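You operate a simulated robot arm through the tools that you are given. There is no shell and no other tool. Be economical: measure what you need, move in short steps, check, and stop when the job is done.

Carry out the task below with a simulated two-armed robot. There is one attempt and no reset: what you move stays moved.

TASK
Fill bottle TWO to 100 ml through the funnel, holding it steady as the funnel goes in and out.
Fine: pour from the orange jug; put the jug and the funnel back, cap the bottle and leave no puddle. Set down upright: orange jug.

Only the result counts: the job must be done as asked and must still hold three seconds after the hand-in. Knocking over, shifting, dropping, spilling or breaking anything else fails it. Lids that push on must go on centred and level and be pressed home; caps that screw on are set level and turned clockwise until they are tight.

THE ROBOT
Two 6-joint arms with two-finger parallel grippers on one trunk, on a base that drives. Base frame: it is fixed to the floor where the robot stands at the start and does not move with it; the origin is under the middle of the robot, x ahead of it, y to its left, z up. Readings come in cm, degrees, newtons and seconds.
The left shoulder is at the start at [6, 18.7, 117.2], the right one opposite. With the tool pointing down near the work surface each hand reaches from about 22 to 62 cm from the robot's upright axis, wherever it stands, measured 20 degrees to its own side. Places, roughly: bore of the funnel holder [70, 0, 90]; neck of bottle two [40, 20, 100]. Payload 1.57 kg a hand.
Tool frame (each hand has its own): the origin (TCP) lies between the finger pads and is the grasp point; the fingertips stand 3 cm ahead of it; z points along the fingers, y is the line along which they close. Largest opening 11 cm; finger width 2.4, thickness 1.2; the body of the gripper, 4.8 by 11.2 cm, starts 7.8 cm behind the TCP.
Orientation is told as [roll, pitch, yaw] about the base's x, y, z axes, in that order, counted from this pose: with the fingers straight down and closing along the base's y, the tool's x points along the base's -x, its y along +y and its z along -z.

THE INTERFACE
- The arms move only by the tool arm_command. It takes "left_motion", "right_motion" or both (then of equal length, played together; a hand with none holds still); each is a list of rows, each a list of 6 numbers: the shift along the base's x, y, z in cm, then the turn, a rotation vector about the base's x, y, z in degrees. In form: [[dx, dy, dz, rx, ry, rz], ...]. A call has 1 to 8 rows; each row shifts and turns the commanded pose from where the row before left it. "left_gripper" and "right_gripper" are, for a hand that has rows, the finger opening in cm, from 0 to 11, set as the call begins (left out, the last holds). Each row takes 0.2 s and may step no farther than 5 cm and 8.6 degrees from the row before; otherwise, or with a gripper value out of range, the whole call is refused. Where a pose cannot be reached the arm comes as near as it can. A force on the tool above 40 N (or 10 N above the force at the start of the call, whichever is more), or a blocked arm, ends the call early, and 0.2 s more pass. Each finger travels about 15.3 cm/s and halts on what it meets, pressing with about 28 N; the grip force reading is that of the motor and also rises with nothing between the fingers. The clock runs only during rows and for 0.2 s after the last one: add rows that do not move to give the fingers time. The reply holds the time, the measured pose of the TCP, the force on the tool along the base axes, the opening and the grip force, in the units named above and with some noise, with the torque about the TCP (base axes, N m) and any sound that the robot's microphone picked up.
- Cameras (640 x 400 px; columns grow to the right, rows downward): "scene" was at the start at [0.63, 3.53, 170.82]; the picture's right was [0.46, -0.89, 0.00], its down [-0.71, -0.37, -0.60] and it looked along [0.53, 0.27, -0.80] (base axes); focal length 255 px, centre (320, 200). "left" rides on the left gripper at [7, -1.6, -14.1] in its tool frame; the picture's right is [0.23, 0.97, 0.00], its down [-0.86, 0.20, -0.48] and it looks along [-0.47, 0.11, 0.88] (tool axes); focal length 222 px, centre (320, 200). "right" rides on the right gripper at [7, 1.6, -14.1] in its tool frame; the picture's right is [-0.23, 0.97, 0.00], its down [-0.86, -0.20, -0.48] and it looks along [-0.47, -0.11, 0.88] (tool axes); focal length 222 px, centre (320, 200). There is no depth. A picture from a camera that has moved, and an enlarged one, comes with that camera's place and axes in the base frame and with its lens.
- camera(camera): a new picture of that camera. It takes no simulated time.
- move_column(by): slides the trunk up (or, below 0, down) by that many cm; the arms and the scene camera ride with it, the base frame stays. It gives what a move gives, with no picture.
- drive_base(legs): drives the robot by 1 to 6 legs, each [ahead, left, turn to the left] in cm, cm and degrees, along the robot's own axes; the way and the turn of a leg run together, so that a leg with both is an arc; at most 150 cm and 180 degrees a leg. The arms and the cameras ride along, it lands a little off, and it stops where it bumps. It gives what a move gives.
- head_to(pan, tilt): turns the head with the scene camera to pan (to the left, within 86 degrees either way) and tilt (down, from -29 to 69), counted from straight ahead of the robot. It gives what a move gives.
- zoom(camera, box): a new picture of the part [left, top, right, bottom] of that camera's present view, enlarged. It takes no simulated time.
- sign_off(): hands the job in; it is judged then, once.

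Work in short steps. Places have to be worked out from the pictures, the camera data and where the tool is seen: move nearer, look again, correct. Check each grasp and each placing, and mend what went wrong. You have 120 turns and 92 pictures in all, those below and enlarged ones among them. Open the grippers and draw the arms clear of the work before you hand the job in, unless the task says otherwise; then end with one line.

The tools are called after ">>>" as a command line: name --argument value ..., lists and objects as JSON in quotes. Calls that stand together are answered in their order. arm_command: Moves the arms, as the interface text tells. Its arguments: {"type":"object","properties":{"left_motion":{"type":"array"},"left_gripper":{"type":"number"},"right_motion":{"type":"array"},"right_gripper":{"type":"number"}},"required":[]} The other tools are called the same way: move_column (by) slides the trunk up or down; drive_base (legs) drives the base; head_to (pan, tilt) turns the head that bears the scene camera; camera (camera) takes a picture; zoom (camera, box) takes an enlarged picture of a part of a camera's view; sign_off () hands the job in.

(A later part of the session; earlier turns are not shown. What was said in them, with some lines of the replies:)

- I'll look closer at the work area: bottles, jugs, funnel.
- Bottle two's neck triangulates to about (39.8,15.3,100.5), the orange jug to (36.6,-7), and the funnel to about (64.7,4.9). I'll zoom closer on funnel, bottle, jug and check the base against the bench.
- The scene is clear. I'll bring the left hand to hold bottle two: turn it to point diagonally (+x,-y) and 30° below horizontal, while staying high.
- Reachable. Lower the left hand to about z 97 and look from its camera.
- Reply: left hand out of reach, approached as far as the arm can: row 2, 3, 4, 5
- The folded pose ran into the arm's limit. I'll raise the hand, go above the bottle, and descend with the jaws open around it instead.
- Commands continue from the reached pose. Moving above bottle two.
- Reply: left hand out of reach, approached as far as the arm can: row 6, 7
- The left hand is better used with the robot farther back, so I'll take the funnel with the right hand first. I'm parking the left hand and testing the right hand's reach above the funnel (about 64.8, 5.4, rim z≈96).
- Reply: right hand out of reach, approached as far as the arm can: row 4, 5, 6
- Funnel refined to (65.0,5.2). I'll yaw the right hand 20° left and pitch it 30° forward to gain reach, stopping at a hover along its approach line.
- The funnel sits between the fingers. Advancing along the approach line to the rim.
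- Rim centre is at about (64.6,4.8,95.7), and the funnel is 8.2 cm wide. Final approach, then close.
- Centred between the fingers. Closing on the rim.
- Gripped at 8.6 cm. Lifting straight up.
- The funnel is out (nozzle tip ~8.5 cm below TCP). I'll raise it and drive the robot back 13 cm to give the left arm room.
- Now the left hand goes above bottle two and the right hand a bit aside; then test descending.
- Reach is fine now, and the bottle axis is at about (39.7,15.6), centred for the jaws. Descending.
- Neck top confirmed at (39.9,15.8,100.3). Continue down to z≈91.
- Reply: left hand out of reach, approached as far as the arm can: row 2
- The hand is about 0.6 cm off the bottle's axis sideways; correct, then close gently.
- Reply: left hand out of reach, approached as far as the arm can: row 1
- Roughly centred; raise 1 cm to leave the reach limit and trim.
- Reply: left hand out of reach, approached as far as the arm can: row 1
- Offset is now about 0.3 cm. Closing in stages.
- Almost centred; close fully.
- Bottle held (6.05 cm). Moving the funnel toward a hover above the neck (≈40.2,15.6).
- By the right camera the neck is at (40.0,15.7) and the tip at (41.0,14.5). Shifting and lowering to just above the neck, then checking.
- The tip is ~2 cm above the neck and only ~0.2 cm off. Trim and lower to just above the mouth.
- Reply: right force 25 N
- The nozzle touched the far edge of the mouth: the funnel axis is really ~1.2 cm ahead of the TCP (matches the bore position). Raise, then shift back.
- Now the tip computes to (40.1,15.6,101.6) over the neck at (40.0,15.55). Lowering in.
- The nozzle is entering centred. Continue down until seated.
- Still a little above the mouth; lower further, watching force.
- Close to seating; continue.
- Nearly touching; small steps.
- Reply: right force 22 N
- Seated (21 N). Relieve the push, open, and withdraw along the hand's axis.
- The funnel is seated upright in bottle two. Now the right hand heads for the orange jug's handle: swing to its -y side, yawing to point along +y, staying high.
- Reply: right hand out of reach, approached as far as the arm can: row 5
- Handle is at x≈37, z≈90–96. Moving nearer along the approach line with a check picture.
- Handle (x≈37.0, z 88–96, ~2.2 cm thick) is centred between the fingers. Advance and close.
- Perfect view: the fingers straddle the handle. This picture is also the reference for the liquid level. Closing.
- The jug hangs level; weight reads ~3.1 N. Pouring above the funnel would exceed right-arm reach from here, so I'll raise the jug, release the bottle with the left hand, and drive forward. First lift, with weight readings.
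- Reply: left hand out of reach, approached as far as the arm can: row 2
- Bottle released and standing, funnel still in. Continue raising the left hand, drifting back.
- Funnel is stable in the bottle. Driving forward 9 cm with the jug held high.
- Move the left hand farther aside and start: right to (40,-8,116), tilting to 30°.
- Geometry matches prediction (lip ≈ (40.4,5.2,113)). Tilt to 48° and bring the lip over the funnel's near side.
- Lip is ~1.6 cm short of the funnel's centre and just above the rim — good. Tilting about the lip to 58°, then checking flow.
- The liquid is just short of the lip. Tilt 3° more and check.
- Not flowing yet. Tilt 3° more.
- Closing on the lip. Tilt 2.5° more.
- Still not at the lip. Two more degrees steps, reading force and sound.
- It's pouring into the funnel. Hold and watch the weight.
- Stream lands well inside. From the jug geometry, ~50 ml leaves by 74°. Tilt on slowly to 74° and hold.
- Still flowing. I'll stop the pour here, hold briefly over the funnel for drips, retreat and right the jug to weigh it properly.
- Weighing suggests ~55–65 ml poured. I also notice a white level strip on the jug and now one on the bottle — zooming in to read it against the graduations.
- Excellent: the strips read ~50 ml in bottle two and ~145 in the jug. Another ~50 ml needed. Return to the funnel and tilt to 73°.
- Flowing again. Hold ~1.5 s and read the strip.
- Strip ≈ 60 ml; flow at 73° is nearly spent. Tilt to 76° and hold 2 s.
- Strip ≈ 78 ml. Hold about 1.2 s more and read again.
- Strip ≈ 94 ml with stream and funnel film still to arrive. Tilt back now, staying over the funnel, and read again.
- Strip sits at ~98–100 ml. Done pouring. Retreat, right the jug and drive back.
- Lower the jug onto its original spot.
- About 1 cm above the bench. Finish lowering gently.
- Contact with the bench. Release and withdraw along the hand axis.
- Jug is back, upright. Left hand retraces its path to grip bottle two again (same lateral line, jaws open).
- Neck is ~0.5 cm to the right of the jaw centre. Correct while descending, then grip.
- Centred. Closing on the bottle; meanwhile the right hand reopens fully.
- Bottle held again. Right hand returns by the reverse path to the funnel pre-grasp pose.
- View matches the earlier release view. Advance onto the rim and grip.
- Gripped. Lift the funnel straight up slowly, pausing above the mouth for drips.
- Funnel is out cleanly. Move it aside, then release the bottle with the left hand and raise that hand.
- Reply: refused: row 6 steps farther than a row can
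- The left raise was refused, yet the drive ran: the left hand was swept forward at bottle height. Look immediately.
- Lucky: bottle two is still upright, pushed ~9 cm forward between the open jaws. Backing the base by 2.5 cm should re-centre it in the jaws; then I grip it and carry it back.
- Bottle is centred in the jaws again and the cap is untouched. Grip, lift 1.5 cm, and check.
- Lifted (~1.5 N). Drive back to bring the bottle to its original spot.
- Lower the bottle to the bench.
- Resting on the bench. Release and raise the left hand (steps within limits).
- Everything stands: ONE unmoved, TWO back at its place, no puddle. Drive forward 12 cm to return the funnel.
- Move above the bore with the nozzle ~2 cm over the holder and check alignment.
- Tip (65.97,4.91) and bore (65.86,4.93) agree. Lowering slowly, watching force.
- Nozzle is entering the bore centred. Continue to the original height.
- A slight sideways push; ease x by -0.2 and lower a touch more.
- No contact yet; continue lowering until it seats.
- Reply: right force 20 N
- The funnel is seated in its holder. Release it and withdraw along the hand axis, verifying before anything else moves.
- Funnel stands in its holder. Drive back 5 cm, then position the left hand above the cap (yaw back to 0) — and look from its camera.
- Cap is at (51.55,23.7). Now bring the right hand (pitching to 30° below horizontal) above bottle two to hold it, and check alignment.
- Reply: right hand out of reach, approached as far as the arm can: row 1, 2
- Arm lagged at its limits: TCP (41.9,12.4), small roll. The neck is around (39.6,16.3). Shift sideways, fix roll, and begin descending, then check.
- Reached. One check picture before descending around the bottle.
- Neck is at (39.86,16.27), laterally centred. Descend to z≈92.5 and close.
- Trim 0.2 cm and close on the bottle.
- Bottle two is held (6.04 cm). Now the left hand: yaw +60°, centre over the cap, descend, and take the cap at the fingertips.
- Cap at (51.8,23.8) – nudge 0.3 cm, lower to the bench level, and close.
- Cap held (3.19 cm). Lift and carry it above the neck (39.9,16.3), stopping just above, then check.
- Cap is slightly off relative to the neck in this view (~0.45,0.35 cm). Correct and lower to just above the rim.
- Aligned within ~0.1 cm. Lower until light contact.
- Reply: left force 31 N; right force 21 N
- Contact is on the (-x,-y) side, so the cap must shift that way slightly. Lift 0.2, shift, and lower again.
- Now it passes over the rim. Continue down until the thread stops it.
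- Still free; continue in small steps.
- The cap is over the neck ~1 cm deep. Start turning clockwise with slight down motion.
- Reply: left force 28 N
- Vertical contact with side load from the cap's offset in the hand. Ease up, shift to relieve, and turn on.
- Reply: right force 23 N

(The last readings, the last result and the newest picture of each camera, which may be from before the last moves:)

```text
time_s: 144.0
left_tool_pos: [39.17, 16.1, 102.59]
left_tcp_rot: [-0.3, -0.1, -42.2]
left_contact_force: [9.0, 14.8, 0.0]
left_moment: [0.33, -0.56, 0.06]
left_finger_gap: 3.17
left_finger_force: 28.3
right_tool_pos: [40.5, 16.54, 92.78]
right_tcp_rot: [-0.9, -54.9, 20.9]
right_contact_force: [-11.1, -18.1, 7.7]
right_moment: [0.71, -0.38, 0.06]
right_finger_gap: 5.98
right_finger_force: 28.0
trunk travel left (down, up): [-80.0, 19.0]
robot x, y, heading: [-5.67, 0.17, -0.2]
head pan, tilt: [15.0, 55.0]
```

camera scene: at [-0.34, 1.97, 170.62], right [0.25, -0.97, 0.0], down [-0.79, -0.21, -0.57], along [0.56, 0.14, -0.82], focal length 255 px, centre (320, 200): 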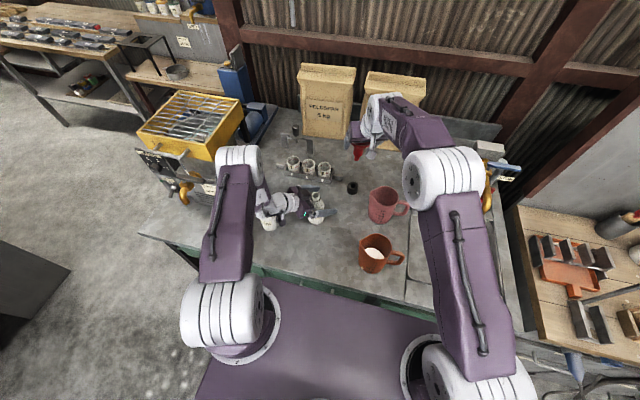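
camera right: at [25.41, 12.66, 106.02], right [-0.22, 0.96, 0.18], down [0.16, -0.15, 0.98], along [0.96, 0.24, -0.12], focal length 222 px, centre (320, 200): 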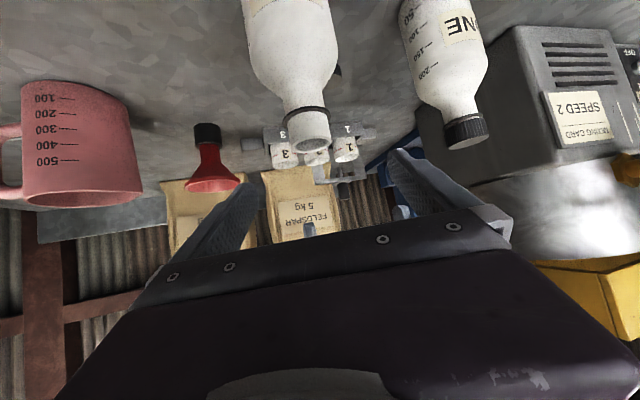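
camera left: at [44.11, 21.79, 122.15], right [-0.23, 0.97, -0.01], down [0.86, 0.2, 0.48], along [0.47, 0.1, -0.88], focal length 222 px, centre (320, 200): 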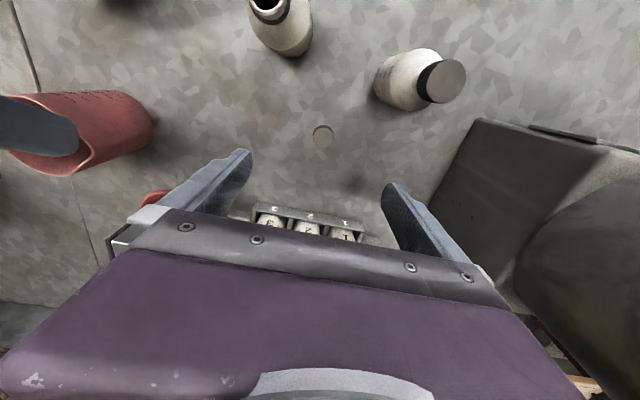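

Relieve the side load and keep turning.

>>> arm_command --left_motion '[[0.08, 0.13, 0, 0, 0, 0], [0, 0, -0.03, 0, 0, -8.5], [0.02, 0.02, -0.03, 0, 0, -8.5], [0.02, 0.02, -0.03, 0, 0, -8.5], [0.02, 0, -0.03, 0, 0, -8.5]]'

```text
time_s: 145.2
left_tool_pos: [39.29, 16.39, 102.53]
left_tcp_rot: [-0.4, 0.0, -76.3]
left_contact_force: [5.5, 5.8, 10.9]
left_moment: [-0.01, -0.23, 0.02]
left_finger_gap: 3.16
left_finger_force: 27.7
right_tool_pos: [40.57, 16.65, 92.62]
right_tcp_rot: [-0.8, -54.9, 21.1]
right_contact_force: [-7.0, -7.0, -2.6]
right_moment: [0.21, -0.35, 0.06]
right_finger_gap: 6.0
right_finger_force: 27.8
trunk travel left (down, up): [-80.0, 19.0]
robot x, y, heading: [-5.64, -0.03, -0.3]
head pan, tilt: [15.0, 55.0]
```

136° done, still loose. Open, turn back, and regrip centred on the neck axis (≈39.4,16.25).

>>> arm_command --left_motion '[[0, 0, 0, 0, 0, 0], [0, 0, 0, 0, 0, 0], [0.1, -0.15, 0, 0, 0, 8.46], [0, 0, 0, 0, 0, 8.46], [0, 0, 0, 0, 0, 8.46], [0, 0, 0, 0, 0, 8.46], [0, 0, 0, 0, 0, 8.46], [0, 0, 0, 0, 0, 8.46]]' --left_gripper 5

>>> arm_command --left_motion '[[0, 0, 0, 0, 0, 8.46], [0, 0, 0, 0, 0, 8.46], [0, 0, 0, 0, 0, 8.46], [0, 0, 0, 0, 0, 8.46], [0, 0, 0, 0, 0, 8.46], [0, 0, 0, 0, 0, 8.46], [0, 0, 0, 0, 0, 8.46], [0, 0, 0, 0, 0, 8.46]]'

>>> arm_command --left_motion '[[0, 0, 0, 0, 0, 8.46], [0, 0, 0, 0, 0, 8.46], [0, 0, 0, 0, 0, 8.46], [0, 0, 0, 0, 0, 8.46]]'

>>> arm_command --left_motion '[[0, 0, 0, 0, 0, 0], [0, 0, 0, 0, 0, 0], [0, 0, 0, 0, 0, 0]]' --left_gripper 2

```text
time_s: 147.0
left_tool_pos: [39.59, 16.22, 102.31]
left_tcp_rot: [-0.3, 0.0, -25.2]
left_contact_force: [5.0, 9.7, -0.5]
left_moment: [0.11, -0.07, -0.14]
left_finger_gap: 4.01
left_finger_force: 0.1
right_tool_pos: [40.57, 16.69, 92.8]
right_tcp_rot: [-0.7, -54.8, 21.0]
right_contact_force: [-4.8, -10.1, 0.5]
right_moment: [0.96, -0.41, 0.22]
right_finger_gap: 5.97
right_finger_force: 28.6
trunk travel left (down, up): [-80.0, 19.0]
robot x, y, heading: [-5.78, 0.15, -0.2]
head pan, tilt: [15.0, 55.0]
```

```text
time_s: 148.8
left_tool_pos: [39.49, 16.26, 102.45]
left_tcp_rot: [-0.3, -0.1, 42.5]
left_contact_force: [0.4, -1.0, 0.6]
left_moment: [0.01, 0.03, 0.02]
left_finger_gap: 5.03
left_finger_force: 0.1
right_tool_pos: [40.55, 16.7, 92.7]
right_tcp_rot: [-0.7, -54.9, 20.9]
right_contact_force: [0.2, 1.0, 0.9]
right_moment: [0.15, 0.01, 0.01]
right_finger_gap: 5.98
right_finger_force: 28.4
trunk travel left (down, up): [-80.0, 19.0]
robot x, y, heading: [-6.24, -0.23, -0.2]
head pan, tilt: [15.0, 55.0]
```

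```text
time_s: 149.8
left_tool_pos: [39.68, 16.59, 102.39]
left_tcp_rot: [-0.5, -0.3, 75.2]
left_contact_force: [1.4, 6.5, -0.1]
left_moment: [0.07, -0.04, -0.22]
left_finger_gap: 5.07
left_finger_force: 0.3
right_tool_pos: [40.58, 16.22, 92.84]
right_tcp_rot: [-0.6, -54.9, 20.2]
right_contact_force: [-3.0, -4.3, 4.5]
right_moment: [0.64, 0.08, 0.22]
right_finger_gap: 5.97
right_finger_force: 28.1
trunk travel left (down, up): [-80.0, 19.0]
robot x, y, heading: [-5.84, 0.17, -0.3]
head pan, tilt: [15.0, 55.0]
stopped in row 4 (left hand): the force on the tool passed its limit (the readings are from after the stop); the commanded pose is now the measured one
```

```text
time_s: 150.6
left_tool_pos: [39.77, 16.47, 102.52]
left_tcp_rot: [-0.7, -0.3, 75.1]
left_contact_force: [10.5, 7.0, -2.0]
left_moment: [0.25, -0.28, 0.06]
left_finger_gap: 3.16
left_finger_force: 27.7
right_tool_pos: [40.75, 16.25, 92.61]
right_tcp_rot: [-0.5, -54.8, 20.2]
right_contact_force: [-10.1, -7.4, 9.9]
right_moment: [0.47, -0.56, 0.01]
right_finger_gap: 5.98
right_finger_force: 28.2
trunk travel left (down, up): [-80.0, 19.0]
robot x, y, heading: [-5.63, 0.29, -0.3]
head pan, tilt: [15.0, 55.0]
```

Regripped, but at yaw 75° the left hand brushed the right one; I'll stay below 60° next time. Relieve side load and turn clockwise.

>>> arm_command --left_motion '[[0.08, 0.05, 0, 0, 0, -8.5], [0, 0, -0.03, 0, 0, -8.5], [0, 0, -0.03, 0, 0, -8.5], [0, 0, -0.03, 0, 0, -8.5], [0, 0, -0.03, 0, 0, -8.5], [0, 0, -0.03, 0, 0, -8.5]]'

```text
time_s: 152.0
left_tool_pos: [39.8, 16.52, 102.35]
left_tcp_rot: [-0.7, -0.5, 24.0]
left_contact_force: [16.3, -22.1, 11.6]
left_moment: [-0.86, -0.68, 0.19]
left_finger_gap: 3.17
left_finger_force: 27.9
right_tool_pos: [40.56, 16.39, 92.82]
right_tcp_rot: [-0.8, -54.8, 20.6]
right_contact_force: [-16.1, 23.9, 0.1]
right_moment: [-0.96, -0.62, -0.36]
right_finger_gap: 5.97
right_finger_force: 27.7
trunk travel left (down, up): [-80.0, 19.0]
robot x, y, heading: [-6.0, 0.18, -0.2]
head pan, tilt: [15.0, 55.0]
```

Relieve the side load again and continue.

>>> arm_command --left_motion '[[0.12, -0.18, 0, 0, 0, 0], [0, 0, 0, 0, 0, 0]]'

>>> arm_command --left_motion '[[0, 0, -0.02, 0, 0, -8.5], [0, 0, -0.02, 0, 0, -8.5], [0, 0, -0.02, 0, 0, -8.5], [0, 0, -0.02, 0, 0, -8.5]]'

```text
time_s: 152.6
left_tool_pos: [39.89, 16.42, 102.28]
left_tcp_rot: [-0.6, -0.4, 24.2]
left_contact_force: [13.2, -19.8, 17.4]
left_moment: [-0.66, -0.45, 0.14]
left_finger_gap: 3.15
left_finger_force: 28.2
right_tool_pos: [40.61, 16.29, 92.69]
right_tcp_rot: [-0.8, -54.9, 20.4]
right_contact_force: [-15.0, 25.2, -3.8]
right_moment: [-0.65, -0.47, -0.35]
right_finger_gap: 6.05
right_finger_force: 28.6
trunk travel left (down, up): [-80.0, 19.0]
robot x, y, heading: [-6.04, 0.19, -0.5]
head pan, tilt: [15.0, 55.0]
```

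```text
time_s: 153.4
left_tool_pos: [39.85, 16.29, 102.27]
left_tcp_rot: [-0.6, -0.5, 1.2]
left_contact_force: [-0.3, -3.8, 8.6]
left_moment: [-0.04, 0.07, 0.02]
left_finger_gap: 3.16
left_finger_force: 28.5
right_tool_pos: [40.58, 16.42, 92.7]
right_tcp_rot: [-0.7, -54.9, 20.5]
right_contact_force: [1.9, 3.6, 0.7]
right_moment: [-0.09, 0.24, -0.08]
right_finger_gap: 6.02
right_finger_force: 28.0
trunk travel left (down, up): [-80.0, 19.0]
robot x, y, heading: [-6.04, -0.07, -0.1]
head pan, tilt: [15.0, 55.0]
stopped in row 3 (left hand): the force on the tool passed its limit (the readings are from after the stop); the commanded pose is now the measured one
```

Load relaxed. Continue turning without downward motion, with readings.

>>> arm_command --left_motion '[[0, -0.02, 0, 0, 0, -8.5], [0, 0, 0, 0, 0, -8.5], [0, 0, 0, 0, 0, -8.5]]'

>>> arm_command --left_motion '[[0, 0, 0, 0, 0, -8.5], [0, 0, 0, 0, 0, -8.5]]'

```text
time_s: 154.2
left_tool_pos: [39.91, 16.22, 102.28]
left_tcp_rot: [-0.6, -0.5, -24.5]
left_contact_force: [0.3, -25.9, 12.8]
left_moment: [-0.91, -0.16, 0.13]
left_finger_gap: 3.15
left_finger_force: 27.8
right_tool_pos: [40.61, 16.5, 92.72]
right_tcp_rot: [-0.6, -54.9, 20.7]
right_contact_force: [1.3, 25.6, -5.2]
right_moment: [-1.34, 0.09, -0.35]
right_finger_gap: 6.04
right_finger_force: 28.6
trunk travel left (down, up): [-80.0, 19.0]
robot x, y, heading: [-6.19, 0.41, -0.1]
head pan, tilt: [15.0, 55.0]
```

```text
time_s: 154.8
left_tool_pos: [39.88, 16.3, 102.19]
left_tcp_rot: [-0.7, -0.4, -41.3]
left_contact_force: [-1.3, -34.0, 19.2]
left_moment: [-1.25, 0.04, 0.27]
left_finger_gap: 3.15
left_finger_force: 27.7
right_tool_pos: [40.52, 16.6, 92.63]
right_tcp_rot: [-0.7, -55.0, 20.7]
right_contact_force: [2.7, 38.1, -8.6]
right_moment: [-1.35, -0.01, -0.55]
right_finger_gap: 6.07
right_finger_force: 27.6
trunk travel left (down, up): [-80.0, 19.0]
robot x, y, heading: [-5.91, -0.09, -0.3]
head pan, tilt: [15.0, 55.0]
```

Relieve the y load and turn further.

>>> arm_command --left_motion '[[0, -0.25, 0, 0, 0, 0], [0, 0, -0.02, 0, 0, -8.5], [0, 0, -0.02, 0, 0, -8.5], [0, 0, -0.02, 0, 0, -8.5]]'

```text
time_s: 155.8
left_tool_pos: [39.84, 15.97, 102.17]
left_tcp_rot: [-0.8, -0.4, -67.0]
left_contact_force: [-5.6, -27.1, 15.3]
left_moment: [-0.92, 0.18, 0.2]
left_finger_gap: 3.19
left_finger_force: 28.0
right_tool_pos: [40.65, 16.51, 92.8]
right_tcp_rot: [-0.7, -54.9, 20.6]
right_contact_force: [8.4, 31.3, -2.6]
right_moment: [-1.17, 0.3, -0.4]
right_finger_gap: 6.07
right_finger_force: 27.8
trunk travel left (down, up): [-80.0, 19.0]
robot x, y, heading: [-5.94, 0.13, -0.0]
head pan, tilt: [15.0, 55.0]
```

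278° so far and the cap is drawing down. Regrip centred on the axis (39.42,16.25) with yaw up to +50° only.

>>> arm_command --left_motion '[[0, 0, 0, 0, 0, 0], [0, 0, 0, 0, 0, 0], [-0.42, 0.28, 0, 0, 0, 0], [0, 0, 0, 0, 0, 8.4], [0, 0, 0, 0, 0, 8.4], [0, 0, 0, 0, 0, 8.4], [0, 0, 0, 0, 0, 8.4], [0, 0, 0, 0, 0, 8.4]]' --left_gripper 5

>>> arm_command --left_motion '[[0, 0, 0, 0, 0, 8.4], [0, 0, 0, 0, 0, 8.4], [0, 0, 0, 0, 0, 8.4], [0, 0, 0, 0, 0, 8.4], [0, 0, 0, 0, 0, 8.4], [0, 0, 0, 0, 0, 8.4], [0, 0, 0, 0, 0, 8.4], [0, 0, 0, 0, 0, 8.4]]'

>>> arm_command --left_motion '[[0, 0, 0, 0, 0, 8.4], [0, 0, 0, 0, 0, 0]]'

>>> arm_command --left_motion '[[0, 0, 0, 0, 0, 0], [0, 0, 0, 0, 0, 0], [0, 0, 0, 0, 0, 0]]' --left_gripper 2

>>> arm_command --left_motion '[[0, 0, -0.02, 0, 0, -8.5], [0, 0, -0.02, 0, 0, -8.5], [0, 0, -0.02, 0, 0, -8.5], [0, 0, -0.02, 0, 0, -8.5]]'

```text
time_s: 157.6
left_tool_pos: [39.49, 16.28, 102.23]
left_tcp_rot: [-0.6, -0.3, -24.6]
left_contact_force: [2.4, 5.7, 1.0]
left_moment: [0.03, -0.01, -0.05]
left_finger_gap: 4.37
left_finger_force: 0.1
right_tool_pos: [40.57, 16.43, 92.71]
right_tcp_rot: [-0.7, -54.8, 20.6]
right_contact_force: [-2.8, -6.3, -0.5]
right_moment: [0.62, -0.35, 0.15]
right_finger_gap: 5.99
right_finger_force: 28.3
trunk travel left (down, up): [-80.0, 19.0]
robot x, y, heading: [-5.64, -0.17, -0.3]
head pan, tilt: [15.0, 55.0]
```

```text
time_s: 159.4
left_tool_pos: [39.54, 16.3, 102.15]
left_tcp_rot: [-0.6, -0.4, 42.4]
left_contact_force: [-0.5, 0.4, -0.3]
left_moment: [0.0, -0.01, 0.02]
left_finger_gap: 5.0
left_finger_force: 0.1
right_tool_pos: [40.75, 16.32, 92.62]
right_tcp_rot: [-0.7, -54.9, 20.6]
right_contact_force: [-0.5, -0.3, -1.8]
right_moment: [-0.01, -0.01, -0.04]
right_finger_gap: 5.98
right_finger_force: 28.5
trunk travel left (down, up): [-80.0, 19.0]
robot x, y, heading: [-5.95, 0.19, -0.5]
head pan, tilt: [15.0, 55.0]
```

```text
time_s: 160.0
left_tool_pos: [39.56, 16.36, 102.29]
left_tcp_rot: [-0.5, -0.4, 50.9]
left_contact_force: [0.4, -0.1, 0.7]
left_moment: [-0.02, -0.02, -0.01]
left_finger_gap: 5.02
left_finger_force: 0.0
right_tool_pos: [40.64, 16.29, 92.62]
right_tcp_rot: [-0.7, -54.8, 20.5]
right_contact_force: [0.0, 0.0, -2.3]
right_moment: [0.03, -0.04, 0.01]
right_finger_gap: 5.97
right_finger_force: 28.1
trunk travel left (down, up): [-80.0, 19.0]
robot x, y, heading: [-5.96, 0.11, -0.2]
head pan, tilt: [15.0, 55.0]
```

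```text
time_s: 160.8
left_tool_pos: [39.75, 16.26, 102.19]
left_tcp_rot: [-0.7, -0.4, 50.8]
left_contact_force: [9.4, -8.9, -1.1]
left_moment: [-0.22, -0.19, -0.05]
left_finger_gap: 3.18
left_finger_force: 27.9
right_tool_pos: [40.57, 16.49, 92.55]
right_tcp_rot: [-0.7, -54.9, 20.7]
right_contact_force: [-9.3, 8.9, -1.0]
right_moment: [-0.6, -0.7, -0.12]
right_finger_gap: 5.97
right_finger_force: 28.0
trunk travel left (down, up): [-80.0, 19.0]
robot x, y, heading: [-6.19, -0.02, -0.3]
head pan, tilt: [15.0, 55.0]
```

```text
time_s: 161.8
left_tool_pos: [39.64, 16.25, 102.09]
left_tcp_rot: [-0.7, -0.5, 16.7]
left_contact_force: [12.5, -10.6, 3.9]
left_moment: [-0.3, -0.39, 0.6]
left_finger_gap: 3.17
left_finger_force: 27.5
right_tool_pos: [40.58, 16.42, 92.7]
right_tcp_rot: [-0.7, -54.8, 20.8]
right_contact_force: [-11.9, 9.9, -7.0]
right_moment: [-0.64, -0.79, -0.71]
right_finger_gap: 6.02
right_finger_force: 27.8
trunk travel left (down, up): [-80.0, 19.0]
robot x, y, heading: [-5.59, 0.09, -0.1]
head pan, tilt: [15.0, 55.0]
```

Torque now 0.6 N m — tightening. Relieve the side load and turn a bit more.

>>> arm_command --left_motion '[[0.1, -0.08, 0, 0, 0, 0], [0, 0, 0, 0, 0, -8.5], [0, 0, 0, 0, 0, -8.5]]'

>>> arm_command --left_motion '[[0, 0, 0, 0, 0, -8.5], [0, 0, 0, 0, 0, -8.5]]'

```text
time_s: 162.6
left_tool_pos: [39.76, 16.24, 102.13]
left_tcp_rot: [-0.7, -0.4, -0.3]
left_contact_force: [9.4, -14.8, 6.6]
left_moment: [-0.47, -0.21, 0.65]
left_finger_gap: 3.17
left_finger_force: 27.8
right_tool_pos: [40.46, 16.44, 92.57]
right_tcp_rot: [-0.7, -54.8, 20.5]
right_contact_force: [-8.8, 14.0, -8.9]
right_moment: [-0.89, -0.66, -0.8]
right_finger_gap: 6.03
right_finger_force: 28.1
trunk travel left (down, up): [-80.0, 19.0]
robot x, y, heading: [-5.88, -0.08, -0.6]
head pan, tilt: [15.0, 55.0]
```

```text
time_s: 163.2
left_tool_pos: [39.65, 16.23, 102.02]
left_tcp_rot: [-0.7, -0.2, -17.3]
left_contact_force: [3.9, -22.1, 8.1]
left_moment: [-0.62, -0.08, 0.59]
left_finger_gap: 3.15
left_finger_force: 28.2
right_tool_pos: [40.64, 16.47, 92.7]
right_tcp_rot: [-0.6, -54.9, 20.8]
right_contact_force: [-4.7, 22.7, -10.8]
right_moment: [-1.43, -0.41, -0.82]
right_finger_gap: 6.01
right_finger_force: 27.9
trunk travel left (down, up): [-80.0, 19.0]
robot x, y, heading: [-5.94, -0.07, -0.3]
head pan, tilt: [15.0, 55.0]
```

Torque has plateaued at ~0.6 N m (fingers slipping on a tight cap). Open the left hand and raise it clear.

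>>> arm_command --left_motion '[[0, -0.15, 0, 0, 0, 0], [0, 0, 0, 0, 0, 0]]'

>>> arm_command --left_motion '[[0, 0, 0, 0, 0, 0], [0, 0, 0, 0, 0, 0], [0, 0, 1, 0, 0, 0], [0, 0, 2, 0, 0, 0], [0, 0, 3, 0, 0, 0], [0, 1, 4, 0, 0, 0], [0, 2, 4, 0, 0, 0], [0, 3, 3, 0, 0, 0]]' --left_gripper 6

>>> arm_command --right_motion '[[0, 0, 0, 0, 0, 0], [0, 0, 0, 0, 0, 0], [0, 0, 0, 0, 0, 0]]' --right_gripper 11

```text
time_s: 163.8
left_tool_pos: [39.74, 16.02, 101.98]
left_tcp_rot: [-0.6, -0.3, -17.3]
left_contact_force: [7.5, -10.7, 1.2]
left_moment: [-0.33, -0.16, 0.31]
left_finger_gap: 3.15
left_finger_force: 27.6
right_tool_pos: [40.63, 16.45, 92.72]
right_tcp_rot: [-0.7, -54.9, 20.5]
right_contact_force: [-7.5, 10.5, -3.6]
right_moment: [-0.65, -0.58, -0.46]
right_finger_gap: 6.05
right_finger_force: 27.8
trunk travel left (down, up): [-80.0, 19.0]
robot x, y, heading: [-5.93, 0.27, -0.4]
head pan, tilt: [15.0, 55.0]
```

```text
time_s: 165.6
left_tool_pos: [39.56, 22.21, 118.93]
left_tcp_rot: [-0.7, -0.4, -17.2]
left_contact_force: [0.2, 0.3, 0.3]
left_moment: [-0.03, -0.01, 0.02]
left_finger_gap: 6.0
left_finger_force: 0.0
right_tool_pos: [40.5, 16.37, 92.56]
right_tcp_rot: [-0.7, -54.9, 20.6]
right_contact_force: [-0.4, -0.4, -1.8]
right_moment: [-0.03, -0.04, 0.02]
right_finger_gap: 5.99
right_finger_force: 28.4
trunk travel left (down, up): [-80.0, 19.0]
robot x, y, heading: [-6.01, -0.05, 0.0]
head pan, tilt: [15.0, 55.0]
```

```text
time_s: 166.4
left_tool_pos: [39.76, 21.94, 118.98]
left_tcp_rot: [-0.6, -0.4, -17.3]
left_contact_force: [0.0, 0.0, -0.2]
left_moment: [0.0, -0.01, -0.04]
left_finger_gap: 5.99
left_finger_force: 0.1
right_tool_pos: [40.63, 16.43, 92.72]
right_tcp_rot: [-0.6, -54.9, 20.5]
right_contact_force: [0.2, 0.3, -0.6]
right_moment: [-0.04, -0.02, -0.01]
right_finger_gap: 11.02
right_finger_force: 0.1
trunk travel left (down, up): [-80.0, 19.0]
robot x, y, heading: [-5.79, 0.47, -0.2]
head pan, tilt: [15.0, 55.0]
```

Both released. Move the left hand away, then raise the right hand straight up and aside.

>>> arm_command --left_motion '[[0, 3, 1.5, 0, 0, 0], [0, 3, 1.5, 0, 0, 0], [0, 3, 1, 0, 0, 0], [0, 3, 0, 0, 0, 0]]'

>>> arm_command --right_motion '[[0, 0, 2, 0, 0, 0], [0, 0, 2.5, 0, 0, 0], [0, 0, 2.5, 0, 0, 0], [0, 0, 2.5, 0, 0, 0], [0, 0, 3, 0, 0, 0], [0, 0, 3, 0, 0, 0], [0, 0, 3, 0, 0, 0], [0, 0, 2, 0, 0, 0]]'

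>>> arm_command --right_motion '[[0.5, -4, 0.5, 0, 0, 0], [0.5, -4, 0.5, 0, 0, 0], [0.5, -4, 0, 0, 0, 0], [0.5, -4, 0, 0, 0, 0]]'

>>> zoom --camera "scene" --box '[230, 130, 430, 270]'

```text
time_s: 167.4
left_tool_pos: [39.69, 34.43, 122.72]
left_tcp_rot: [-0.7, -0.4, -17.2]
left_contact_force: [0.9, -0.7, -0.2]
left_moment: [0.01, -0.02, 0.01]
left_finger_gap: 6.0
left_finger_force: 0.0
right_tool_pos: [40.57, 16.52, 92.55]
right_tcp_rot: [-0.9, -54.8, 20.6]
right_contact_force: [0.6, 0.0, 0.4]
right_moment: [0.02, 0.02, -0.01]
right_finger_gap: 11.0
right_finger_force: 0.1
trunk travel left (down, up): [-80.0, 19.0]
robot x, y, heading: [-5.85, 0.11, -0.2]
head pan, tilt: [15.0, 55.0]
```

```text
time_s: 169.2
left_tool_pos: [39.57, 34.13, 122.87]
left_tcp_rot: [-0.7, -0.4, -17.2]
left_contact_force: [0.9, -0.6, 0.3]
left_moment: [0.02, 0.0, 0.04]
left_finger_gap: 6.0
left_finger_force: 0.1
right_tool_pos: [40.63, 16.29, 113.03]
right_tcp_rot: [-0.7, -55.0, 20.5]
right_contact_force: [0.4, 0.3, -0.3]
right_moment: [0.0, -0.02, -0.02]
right_finger_gap: 11.0
right_finger_force: 0.0
trunk travel left (down, up): [-80.0, 19.0]
robot x, y, heading: [-5.86, -0.0, -0.1]
head pan, tilt: [15.0, 55.0]
```

```text
time_s: 170.2
left_tool_pos: [39.57, 34.05, 122.77]
left_tcp_rot: [-0.6, -0.4, -17.2]
left_contact_force: [-0.4, 0.4, -0.2]
left_moment: [-0.01, 0.0, 0.02]
left_finger_gap: 5.98
left_finger_force: 0.1
right_tool_pos: [42.21, 1.46, 114.57]
right_tcp_rot: [-1.3, -54.7, 20.9]
right_contact_force: [-0.8, -0.3, -1.1]
right_moment: [0.04, 0.01, -0.01]
right_finger_gap: 10.98
right_finger_force: 0.0
right hand out of reach, approached as far as the arm can: row 4
trunk travel left (down, up): [-80.0, 19.0]
robot x, y, heading: [-5.71, -0.15, -0.2]
head pan, tilt: [15.0, 55.0]
```

```text
2.86 times, centred on (330, 200) of scene
camera zoom: at [-4.85, 1.85, 170.62], right [0.25, -0.97, 0.0], down [-0.79, -0.21, -0.57], along [0.55, 0.15, -0.82], focal length 728 px, centre (291, 200)
```

zoom: 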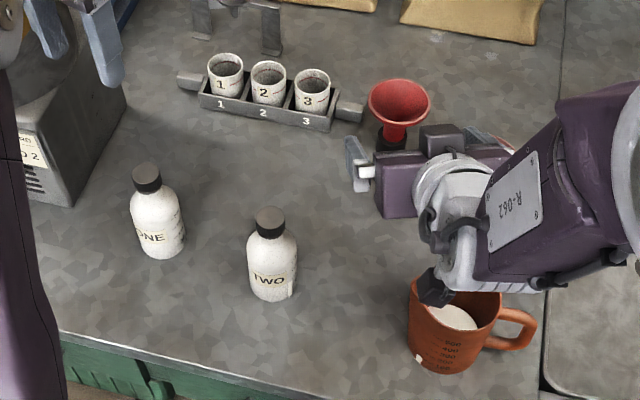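

Bottle two is capped level, the jug is upright in place, the funnel is in its holder, and there's no puddle. Raise the right hand a bit more, then hand in.

>>> arm_command --right_motion '[[0, 0, 3, 0, 0, 0], [0, 0, 3, 0, 0, 0], [0, 0, 0, 0, 0, 0]]'

>>> sign_off

```text
time_s: 171.0
left_tool_pos: [39.6, 34.18, 122.84]
left_tcp_rot: [-0.7, -0.4, -17.2]
left_contact_force: [1.0, 0.3, 0.2]
left_moment: [0.03, 0.05, 0.03]
left_finger_gap: 5.99
left_finger_force: 0.0
right_tool_pos: [42.28, 1.75, 120.48]
right_tcp_rot: [-0.7, -54.7, 20.6]
right_contact_force: [1.0, -0.1, -0.1]
right_moment: [0.0, -0.01, -0.02]
right_finger_gap: 10.99
right_finger_force: 0.0
trunk travel left (down, up): [-80.0, 19.0]
robot x, y, heading: [-5.84, 0.38, -0.2]
head pan, tilt: [15.0, 55.0]
```

```text
The job is handed in.
```

I handed the job in: bottle two reads about 98–100 ml on its level strip and is capped tight, the orange jug is upright in its place, the funnel is in its holder, and no puddle shows; partway through, a base drive with the left hand still around bottle two pushed it about 9 cm, and I carried it back to within about half a centimetre of its place with no spill visible.
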